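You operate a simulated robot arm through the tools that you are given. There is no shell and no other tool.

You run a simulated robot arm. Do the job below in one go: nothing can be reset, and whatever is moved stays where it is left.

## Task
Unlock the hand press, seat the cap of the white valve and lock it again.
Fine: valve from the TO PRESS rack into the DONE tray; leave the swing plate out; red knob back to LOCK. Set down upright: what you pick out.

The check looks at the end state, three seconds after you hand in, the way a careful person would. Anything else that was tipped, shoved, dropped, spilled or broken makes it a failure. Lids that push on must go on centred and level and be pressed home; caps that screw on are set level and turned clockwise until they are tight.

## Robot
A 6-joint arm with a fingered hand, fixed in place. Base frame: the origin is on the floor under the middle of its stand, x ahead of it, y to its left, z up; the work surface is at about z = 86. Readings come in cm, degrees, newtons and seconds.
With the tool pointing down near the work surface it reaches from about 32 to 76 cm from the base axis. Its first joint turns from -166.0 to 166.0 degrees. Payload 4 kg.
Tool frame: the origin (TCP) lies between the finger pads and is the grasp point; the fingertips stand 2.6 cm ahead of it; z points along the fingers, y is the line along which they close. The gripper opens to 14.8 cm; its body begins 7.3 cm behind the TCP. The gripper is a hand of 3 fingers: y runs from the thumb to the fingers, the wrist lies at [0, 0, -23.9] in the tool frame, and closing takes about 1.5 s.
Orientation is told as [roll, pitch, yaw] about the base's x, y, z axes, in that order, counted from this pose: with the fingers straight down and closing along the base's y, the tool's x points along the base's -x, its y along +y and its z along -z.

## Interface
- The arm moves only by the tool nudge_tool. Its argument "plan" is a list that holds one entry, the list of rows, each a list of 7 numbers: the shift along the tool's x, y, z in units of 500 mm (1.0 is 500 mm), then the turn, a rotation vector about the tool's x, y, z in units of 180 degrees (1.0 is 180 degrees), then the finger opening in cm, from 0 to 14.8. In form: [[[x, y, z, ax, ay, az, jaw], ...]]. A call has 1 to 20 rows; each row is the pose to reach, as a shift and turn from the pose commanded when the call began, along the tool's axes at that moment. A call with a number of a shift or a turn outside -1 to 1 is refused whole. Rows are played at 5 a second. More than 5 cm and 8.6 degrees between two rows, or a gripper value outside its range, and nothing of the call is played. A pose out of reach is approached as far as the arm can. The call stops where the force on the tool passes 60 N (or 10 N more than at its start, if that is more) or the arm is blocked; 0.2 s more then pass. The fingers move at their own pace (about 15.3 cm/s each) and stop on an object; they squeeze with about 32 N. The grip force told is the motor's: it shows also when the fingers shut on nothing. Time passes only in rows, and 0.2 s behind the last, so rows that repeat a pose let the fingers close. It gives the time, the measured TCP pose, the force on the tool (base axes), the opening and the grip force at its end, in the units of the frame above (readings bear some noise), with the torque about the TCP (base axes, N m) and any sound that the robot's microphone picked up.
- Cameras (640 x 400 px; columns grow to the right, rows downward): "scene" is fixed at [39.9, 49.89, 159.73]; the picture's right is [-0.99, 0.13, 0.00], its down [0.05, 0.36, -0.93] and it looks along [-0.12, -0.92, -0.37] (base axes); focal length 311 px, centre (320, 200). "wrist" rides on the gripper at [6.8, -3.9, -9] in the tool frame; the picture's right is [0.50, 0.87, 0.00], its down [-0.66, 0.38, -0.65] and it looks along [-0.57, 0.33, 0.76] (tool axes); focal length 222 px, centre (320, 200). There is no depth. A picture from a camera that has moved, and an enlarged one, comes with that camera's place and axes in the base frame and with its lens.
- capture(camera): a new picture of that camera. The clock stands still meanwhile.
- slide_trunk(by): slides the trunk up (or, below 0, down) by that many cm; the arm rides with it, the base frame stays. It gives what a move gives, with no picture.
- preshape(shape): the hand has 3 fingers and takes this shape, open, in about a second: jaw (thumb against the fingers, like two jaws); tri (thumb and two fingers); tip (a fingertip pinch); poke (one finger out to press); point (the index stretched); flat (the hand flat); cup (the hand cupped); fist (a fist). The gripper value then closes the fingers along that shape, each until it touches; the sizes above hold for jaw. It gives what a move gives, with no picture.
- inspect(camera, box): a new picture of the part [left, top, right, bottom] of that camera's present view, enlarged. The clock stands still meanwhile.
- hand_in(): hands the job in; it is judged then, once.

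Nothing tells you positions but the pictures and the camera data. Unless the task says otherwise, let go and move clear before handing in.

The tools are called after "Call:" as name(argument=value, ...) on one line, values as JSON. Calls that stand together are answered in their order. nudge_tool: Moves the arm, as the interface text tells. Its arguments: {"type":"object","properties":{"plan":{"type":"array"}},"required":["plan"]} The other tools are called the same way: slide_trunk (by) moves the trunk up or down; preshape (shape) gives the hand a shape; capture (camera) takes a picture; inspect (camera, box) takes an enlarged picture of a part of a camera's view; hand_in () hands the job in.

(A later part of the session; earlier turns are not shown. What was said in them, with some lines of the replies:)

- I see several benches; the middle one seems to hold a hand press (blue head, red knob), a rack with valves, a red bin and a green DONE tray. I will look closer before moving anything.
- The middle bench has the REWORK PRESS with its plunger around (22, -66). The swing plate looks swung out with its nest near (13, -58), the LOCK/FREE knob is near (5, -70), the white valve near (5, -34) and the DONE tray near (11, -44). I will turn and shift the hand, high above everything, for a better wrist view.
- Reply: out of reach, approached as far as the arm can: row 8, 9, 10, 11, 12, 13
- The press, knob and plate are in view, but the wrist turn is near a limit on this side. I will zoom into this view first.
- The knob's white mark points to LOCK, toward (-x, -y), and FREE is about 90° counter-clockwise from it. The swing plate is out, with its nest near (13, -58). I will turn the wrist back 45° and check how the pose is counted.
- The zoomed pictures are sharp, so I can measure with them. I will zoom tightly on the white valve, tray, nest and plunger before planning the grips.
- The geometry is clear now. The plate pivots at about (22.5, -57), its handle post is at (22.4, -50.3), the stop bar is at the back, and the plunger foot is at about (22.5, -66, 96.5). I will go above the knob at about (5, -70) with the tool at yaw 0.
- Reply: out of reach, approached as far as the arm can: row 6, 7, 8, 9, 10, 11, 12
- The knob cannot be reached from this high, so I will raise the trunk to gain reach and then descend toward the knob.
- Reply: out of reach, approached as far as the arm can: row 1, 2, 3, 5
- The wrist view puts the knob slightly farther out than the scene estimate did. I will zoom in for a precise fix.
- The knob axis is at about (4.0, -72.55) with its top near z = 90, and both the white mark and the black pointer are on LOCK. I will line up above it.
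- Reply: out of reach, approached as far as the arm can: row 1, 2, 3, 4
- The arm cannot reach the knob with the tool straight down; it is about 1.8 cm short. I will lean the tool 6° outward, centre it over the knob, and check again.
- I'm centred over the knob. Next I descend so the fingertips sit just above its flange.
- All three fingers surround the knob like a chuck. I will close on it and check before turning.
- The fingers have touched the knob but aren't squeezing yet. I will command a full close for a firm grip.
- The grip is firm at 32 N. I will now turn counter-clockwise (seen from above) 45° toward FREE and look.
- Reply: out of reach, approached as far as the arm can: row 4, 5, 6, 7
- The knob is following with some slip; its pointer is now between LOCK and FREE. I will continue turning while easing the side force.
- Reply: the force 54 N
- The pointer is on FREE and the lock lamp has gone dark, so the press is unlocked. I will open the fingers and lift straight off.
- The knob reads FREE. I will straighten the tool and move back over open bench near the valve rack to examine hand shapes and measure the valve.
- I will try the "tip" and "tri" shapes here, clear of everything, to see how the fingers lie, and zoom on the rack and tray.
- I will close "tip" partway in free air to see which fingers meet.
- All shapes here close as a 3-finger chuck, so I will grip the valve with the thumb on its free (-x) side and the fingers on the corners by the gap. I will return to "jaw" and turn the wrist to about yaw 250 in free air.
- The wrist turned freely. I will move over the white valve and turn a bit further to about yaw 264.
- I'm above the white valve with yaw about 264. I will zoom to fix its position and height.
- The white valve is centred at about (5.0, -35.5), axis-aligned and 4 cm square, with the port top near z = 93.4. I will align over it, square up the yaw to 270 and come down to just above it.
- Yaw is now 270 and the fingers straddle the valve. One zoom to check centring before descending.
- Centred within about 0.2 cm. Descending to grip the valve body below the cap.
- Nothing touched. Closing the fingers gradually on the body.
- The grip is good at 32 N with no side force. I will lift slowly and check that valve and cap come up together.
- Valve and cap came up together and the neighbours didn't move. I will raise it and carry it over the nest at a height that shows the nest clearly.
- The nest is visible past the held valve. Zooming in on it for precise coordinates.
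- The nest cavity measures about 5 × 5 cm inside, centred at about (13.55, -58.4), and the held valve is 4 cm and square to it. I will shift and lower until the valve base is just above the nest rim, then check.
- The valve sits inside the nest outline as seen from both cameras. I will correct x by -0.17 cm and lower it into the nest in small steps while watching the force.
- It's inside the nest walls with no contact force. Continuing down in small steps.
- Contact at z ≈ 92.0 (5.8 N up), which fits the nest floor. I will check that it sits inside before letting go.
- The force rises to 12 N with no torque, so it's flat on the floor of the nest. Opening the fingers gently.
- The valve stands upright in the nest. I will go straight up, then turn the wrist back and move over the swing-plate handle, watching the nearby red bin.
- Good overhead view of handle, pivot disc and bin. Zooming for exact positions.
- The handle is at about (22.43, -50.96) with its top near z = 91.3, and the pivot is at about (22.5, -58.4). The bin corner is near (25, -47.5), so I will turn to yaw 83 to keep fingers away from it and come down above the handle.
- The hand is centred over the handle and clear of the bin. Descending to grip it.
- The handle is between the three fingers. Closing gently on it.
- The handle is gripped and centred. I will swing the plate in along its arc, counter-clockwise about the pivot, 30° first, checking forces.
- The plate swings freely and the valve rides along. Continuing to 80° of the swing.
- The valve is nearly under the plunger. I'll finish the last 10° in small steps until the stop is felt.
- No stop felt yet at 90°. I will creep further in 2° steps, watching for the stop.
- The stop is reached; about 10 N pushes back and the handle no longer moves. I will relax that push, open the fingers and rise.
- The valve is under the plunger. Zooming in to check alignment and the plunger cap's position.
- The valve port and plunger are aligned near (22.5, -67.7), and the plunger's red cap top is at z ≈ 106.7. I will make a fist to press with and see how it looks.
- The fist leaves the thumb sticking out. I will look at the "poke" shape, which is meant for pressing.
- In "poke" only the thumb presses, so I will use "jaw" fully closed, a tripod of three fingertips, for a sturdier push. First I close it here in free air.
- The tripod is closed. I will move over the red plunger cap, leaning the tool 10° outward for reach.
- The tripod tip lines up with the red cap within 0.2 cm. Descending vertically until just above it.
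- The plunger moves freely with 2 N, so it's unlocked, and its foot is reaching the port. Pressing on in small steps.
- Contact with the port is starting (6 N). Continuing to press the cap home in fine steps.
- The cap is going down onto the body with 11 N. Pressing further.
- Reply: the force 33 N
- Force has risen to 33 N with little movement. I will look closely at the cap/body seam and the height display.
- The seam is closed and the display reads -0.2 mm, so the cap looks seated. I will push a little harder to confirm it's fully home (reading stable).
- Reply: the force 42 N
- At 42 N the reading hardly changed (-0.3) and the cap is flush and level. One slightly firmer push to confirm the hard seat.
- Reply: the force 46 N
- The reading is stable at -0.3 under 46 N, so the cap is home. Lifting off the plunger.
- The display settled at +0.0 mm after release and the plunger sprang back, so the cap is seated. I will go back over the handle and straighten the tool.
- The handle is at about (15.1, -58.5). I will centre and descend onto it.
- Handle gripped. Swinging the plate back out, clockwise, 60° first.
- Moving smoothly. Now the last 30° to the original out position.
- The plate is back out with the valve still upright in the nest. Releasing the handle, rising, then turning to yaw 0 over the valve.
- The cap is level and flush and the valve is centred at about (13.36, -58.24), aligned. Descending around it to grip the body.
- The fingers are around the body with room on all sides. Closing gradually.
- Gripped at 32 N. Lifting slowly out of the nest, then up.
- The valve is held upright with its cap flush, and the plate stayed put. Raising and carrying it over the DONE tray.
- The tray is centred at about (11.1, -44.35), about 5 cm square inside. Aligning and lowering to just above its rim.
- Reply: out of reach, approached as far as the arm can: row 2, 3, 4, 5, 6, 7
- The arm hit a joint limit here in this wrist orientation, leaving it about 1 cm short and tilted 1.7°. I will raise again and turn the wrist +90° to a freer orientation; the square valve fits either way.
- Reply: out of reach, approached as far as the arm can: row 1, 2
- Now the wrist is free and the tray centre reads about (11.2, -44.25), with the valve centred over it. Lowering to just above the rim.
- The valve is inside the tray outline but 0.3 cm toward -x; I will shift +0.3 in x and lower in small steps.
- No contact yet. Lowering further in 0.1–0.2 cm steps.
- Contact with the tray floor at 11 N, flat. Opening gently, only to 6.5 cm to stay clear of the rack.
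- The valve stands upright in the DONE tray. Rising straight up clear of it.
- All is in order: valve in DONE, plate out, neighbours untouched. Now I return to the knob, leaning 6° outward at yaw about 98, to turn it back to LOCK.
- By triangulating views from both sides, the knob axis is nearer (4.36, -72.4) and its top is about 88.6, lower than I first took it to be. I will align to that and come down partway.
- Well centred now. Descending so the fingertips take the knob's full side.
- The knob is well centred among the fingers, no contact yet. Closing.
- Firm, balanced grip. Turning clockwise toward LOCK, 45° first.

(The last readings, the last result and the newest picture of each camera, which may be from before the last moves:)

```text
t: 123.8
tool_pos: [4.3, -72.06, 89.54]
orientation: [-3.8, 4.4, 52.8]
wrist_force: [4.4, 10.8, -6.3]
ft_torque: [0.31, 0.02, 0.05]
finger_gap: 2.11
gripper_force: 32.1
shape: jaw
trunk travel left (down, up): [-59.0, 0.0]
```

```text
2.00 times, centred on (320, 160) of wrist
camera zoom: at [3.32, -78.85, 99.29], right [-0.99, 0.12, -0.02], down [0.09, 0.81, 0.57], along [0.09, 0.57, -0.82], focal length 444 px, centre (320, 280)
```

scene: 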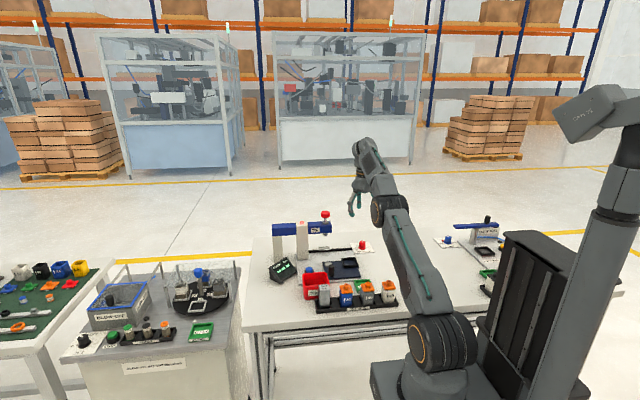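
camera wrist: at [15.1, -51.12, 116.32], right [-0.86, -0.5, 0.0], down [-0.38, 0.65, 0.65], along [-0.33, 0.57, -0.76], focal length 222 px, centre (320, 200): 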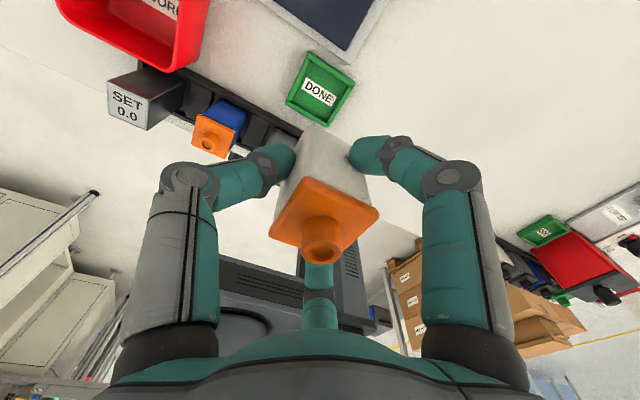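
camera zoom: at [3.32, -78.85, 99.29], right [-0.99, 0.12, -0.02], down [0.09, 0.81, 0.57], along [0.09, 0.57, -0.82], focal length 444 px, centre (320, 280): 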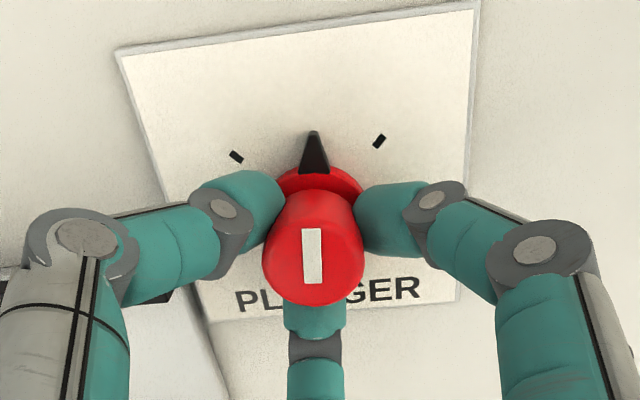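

The pointer is midway with almost no slip. Continuing to LOCK.

Call:
nudge_tool(plan=[[[-0.0008, 0.0006, 0, 0, 0, 0.0417, 1.0], [-0.0016, 0.0012, 0, 0, 0, 0.0833, 1.0], [-0.0016, 0.0012, 0, 0, 0, 0.125, 1.0], [-0.0016, 0.0012, 0, 0, 0, 0.1667, 1.0], [-0.0016, 0.0012, 0, 0, 0, 0.2083, 1.0], [-0.0016, 0.0012, 0, 0, 0, 0.25, 1.0], [-0.0016, 0.0012, 0, 0, 0, 0.25, 1.0]]])

Call:
inspect(camera="wrist", box=[220, 60, 420, 260])

Call:
inspect(camera="scene", box=[270, 190, 390, 280])

```text
t: 125.4
tool_pos: [4.57, -72.02, 89.54]
orientation: [-6.0, 0.4, 8.0]
wrist_force: [15.3, 4.4, -6.4]
ft_torque: [0.27, -0.16, 0.4]
finger_gap: 2.1
gripper_force: 31.9
shape: jaw
trunk travel left (down, up): [-59.0, 0.0]
```

```text
2.00 times, centred on (320, 160) of wrist
camera zoom: at [-1.71, -75.86, 98.94], right [-0.62, 0.78, -0.09], down [0.59, 0.53, 0.61], along [0.52, 0.32, -0.79], focal length 444 px, centre (320, 280)
```

zoom: 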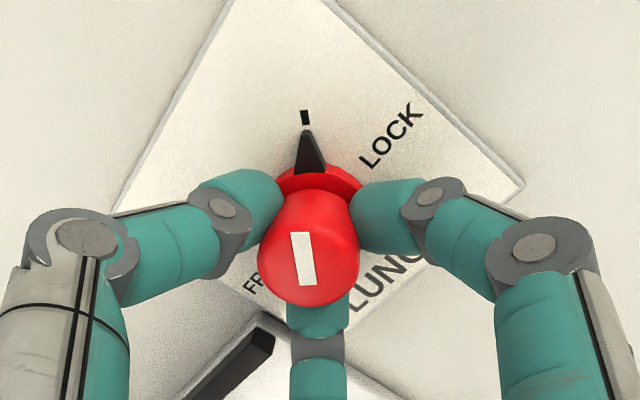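

```text
4.44 times, centred on (330, 235) of scene
camera zoom: at [39.9, 49.89, 159.73], right [-0.99, 0.13, 0.0], down [0.05, 0.36, -0.93], along [-0.12, -0.92, -0.37], focal length 1383 px, centre (276, 44)
```

zoom: 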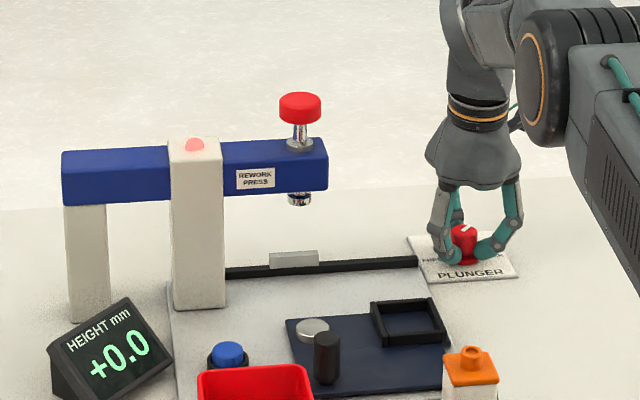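

The pointer is on the LOCK tick and the lock lamp is lit red again. Releasing and lifting clear.

Call:
nudge_tool(plan=[[[0, 0, 0, 0, 0, 0, 2.5], [0, 0, 0, 0, 0, 0, 3.5], [0, 0, 0, 0, 0, 0, 5], [0, 0, 0, 0, 0, 0, 6], [0, 0, 0, 0, 0, 0, 6], [0, -0.004, -0.04, 0, 0, 0, 6], [0, -0.009, -0.09, 0, 0, 0, 6], [0, -0.015, -0.14, 0, 0, 0, 6], [0, -0.0209, -0.199, 0, 0, 0, 6], [0, -0.0209, -0.199, 0, 0, 0, 6]]])

Call:
inspect(camera="scene", box=[340, 220, 390, 260])

Call:
inspect(camera="wrist", box=[220, 0, 420, 160])

```text
t: 127.6
tool_pos: [4.43, -72.09, 99.61]
orientation: [-5.8, 0.5, 8.1]
wrist_force: [-0.3, -0.5, -0.3]
ft_torque: [0.04, -0.01, 0.01]
finger_gap: 5.97
gripper_force: 0.0
shape: jaw
trunk travel left (down, up): [-59.0, 0.0]
```

```text
10.00 times, centred on (365, 240) of scene
camera zoom: at [39.9, 49.89, 159.73], right [-0.99, 0.13, 0.0], down [0.05, 0.36, -0.93], along [-0.12, -0.92, -0.37], focal length 3111 px, centre (-130, -200)
```

zoom: 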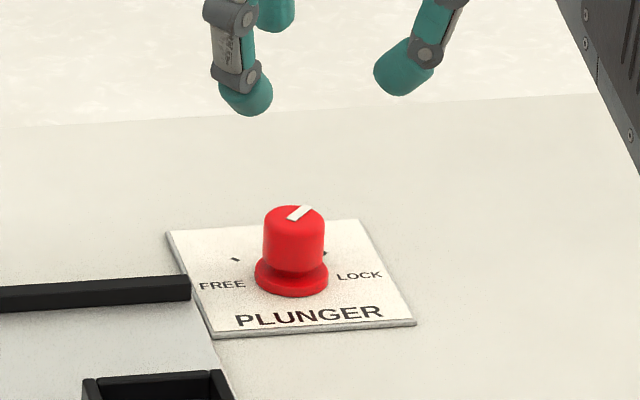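

```text
2.50 times, centred on (320, 80) of wrist
camera zoom: at [-1.81, -75.94, 108.98], right [-0.62, 0.78, -0.09], down [0.59, 0.53, 0.61], along [0.52, 0.32, -0.79], focal length 555 px, centre (320, 500)
```

zoom: 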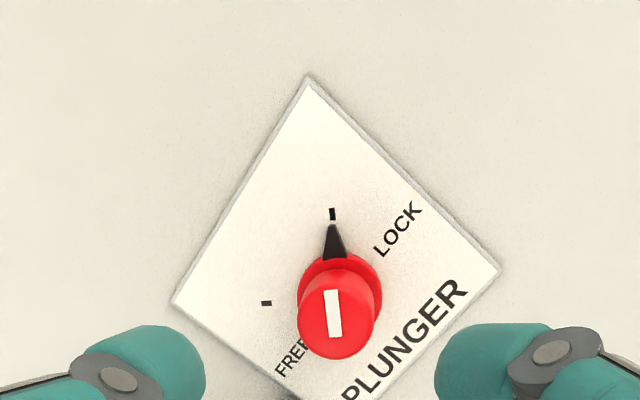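

The knob is at LOCK. I will retreat upward and back, then check the whole station once more.

Call:
nudge_tool(plan=[[[0.01, 0.02, -0.06, 0, 0, 0, 6], [0.02, 0.05, -0.13, -0.008, 0, 0, 6], [0.03, 0.1, -0.2, -0.016, 0, 0, 6], [0.04, 0.16, -0.26, -0.024, 0, 0, 6], [0.05, 0.23, -0.3, -0.0333, 0, 0, 6], [0.06, 0.3, -0.34, -0.0333, 0, 0, 6], [0.06, 0.3, -0.34, -0.0333, 0, 0, 6]]])

Call:
capture(camera="scene")

Call:
inspect(camera="scene", box=[250, 195, 410, 320])

Call:
inspect(camera="scene", box=[350, 265, 390, 300])

Call:
capture(camera="wrist")

```text
t: 129.2
tool_pos: [-1.04, -55.77, 115.13]
orientation: [0.1, 0.4, 8.0]
wrist_force: [0.3, -0.1, -0.7]
ft_torque: [0.02, -0.03, -0.01]
finger_gap: 5.97
gripper_force: 0.0
shape: jaw
trunk travel left (down, up): [-59.0, 0.0]
```

```text
taken
```

scene: 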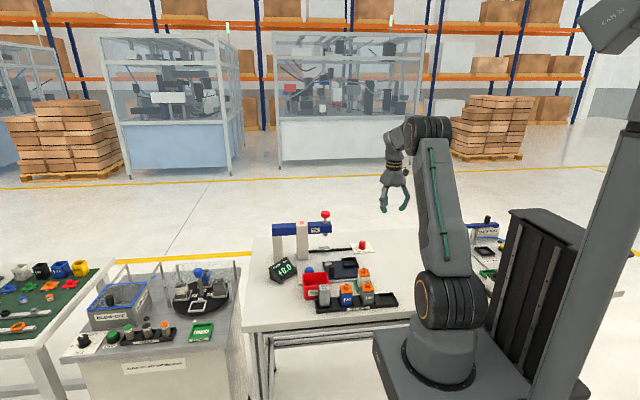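

```text
3.20 times, centred on (330, 258) of scene
camera zoom: at [39.9, 49.89, 159.73], right [-0.99, 0.13, 0.0], down [0.05, 0.36, -0.93], along [-0.12, -0.92, -0.37], focal length 996 px, centre (288, 16)
```

zoom: 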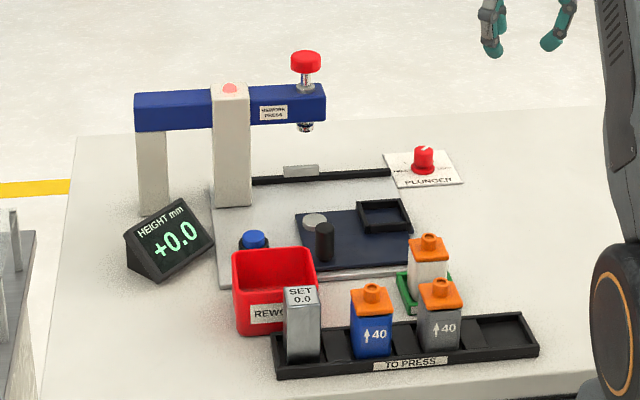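

```text
11.43 times, centred on (370, 282) of scene
camera zoom: at [39.9, 49.89, 159.73], right [-0.99, 0.13, 0.0], down [0.05, 0.36, -0.93], along [-0.12, -0.92, -0.37], focal length 3555 px, centre (-251, -743)
```

zoom: 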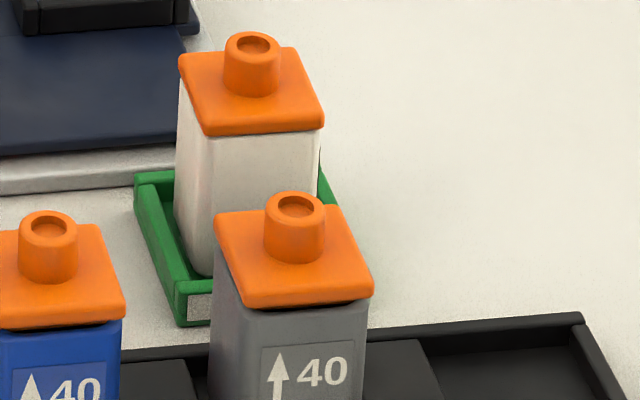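

```text
taken
camera wrist: at [-7.11, -60.62, 124.15], right [-0.62, 0.79, 0.0], down [0.6, 0.47, 0.65], along [0.51, 0.4, -0.76], focal length 222 px, centre (320, 200)
```

wrist: 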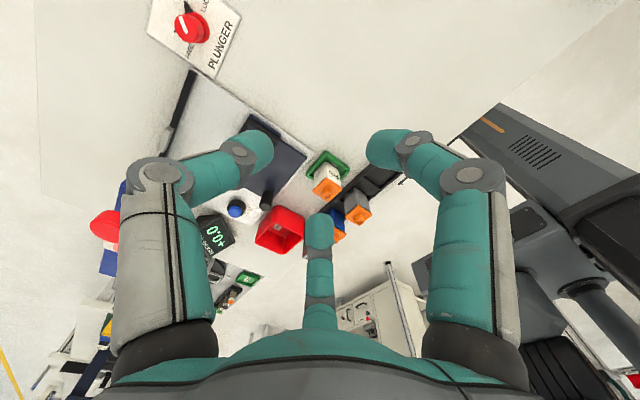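

The white valve stands upright in DONE with its cap flush and level, and the display reads +0.0. The swing plate is out, the red knob is on LOCK with its lamp lit, the other valves are untouched, and the arm is clear. Handing in.

Call:
hand_in()

```text
The job is handed in.
```

The job is handed in; I haven't seen the check's verdict. In the last pictures everything was as you asked:

- **Valve:** the white valve stands upright in the DONE tray. Its cap is level and flush on the body. The height display settled at +0.0 mm after pressing; I didn't re-zero it with the SET block.
- **Press:** the swing plate is back out. The red knob points at LOCK and the lock lamp is lit again.
- **Everything else:** the blue and grey valves, the SET block, the red bin and the display look undisturbed. The arm let go of everything and is clear of the bench.

Pressing took about 46 N. Before setting the valve in the tray I turned it a quarter turn because the arm hit a joint limit, so its "↑40" label faces sideways.
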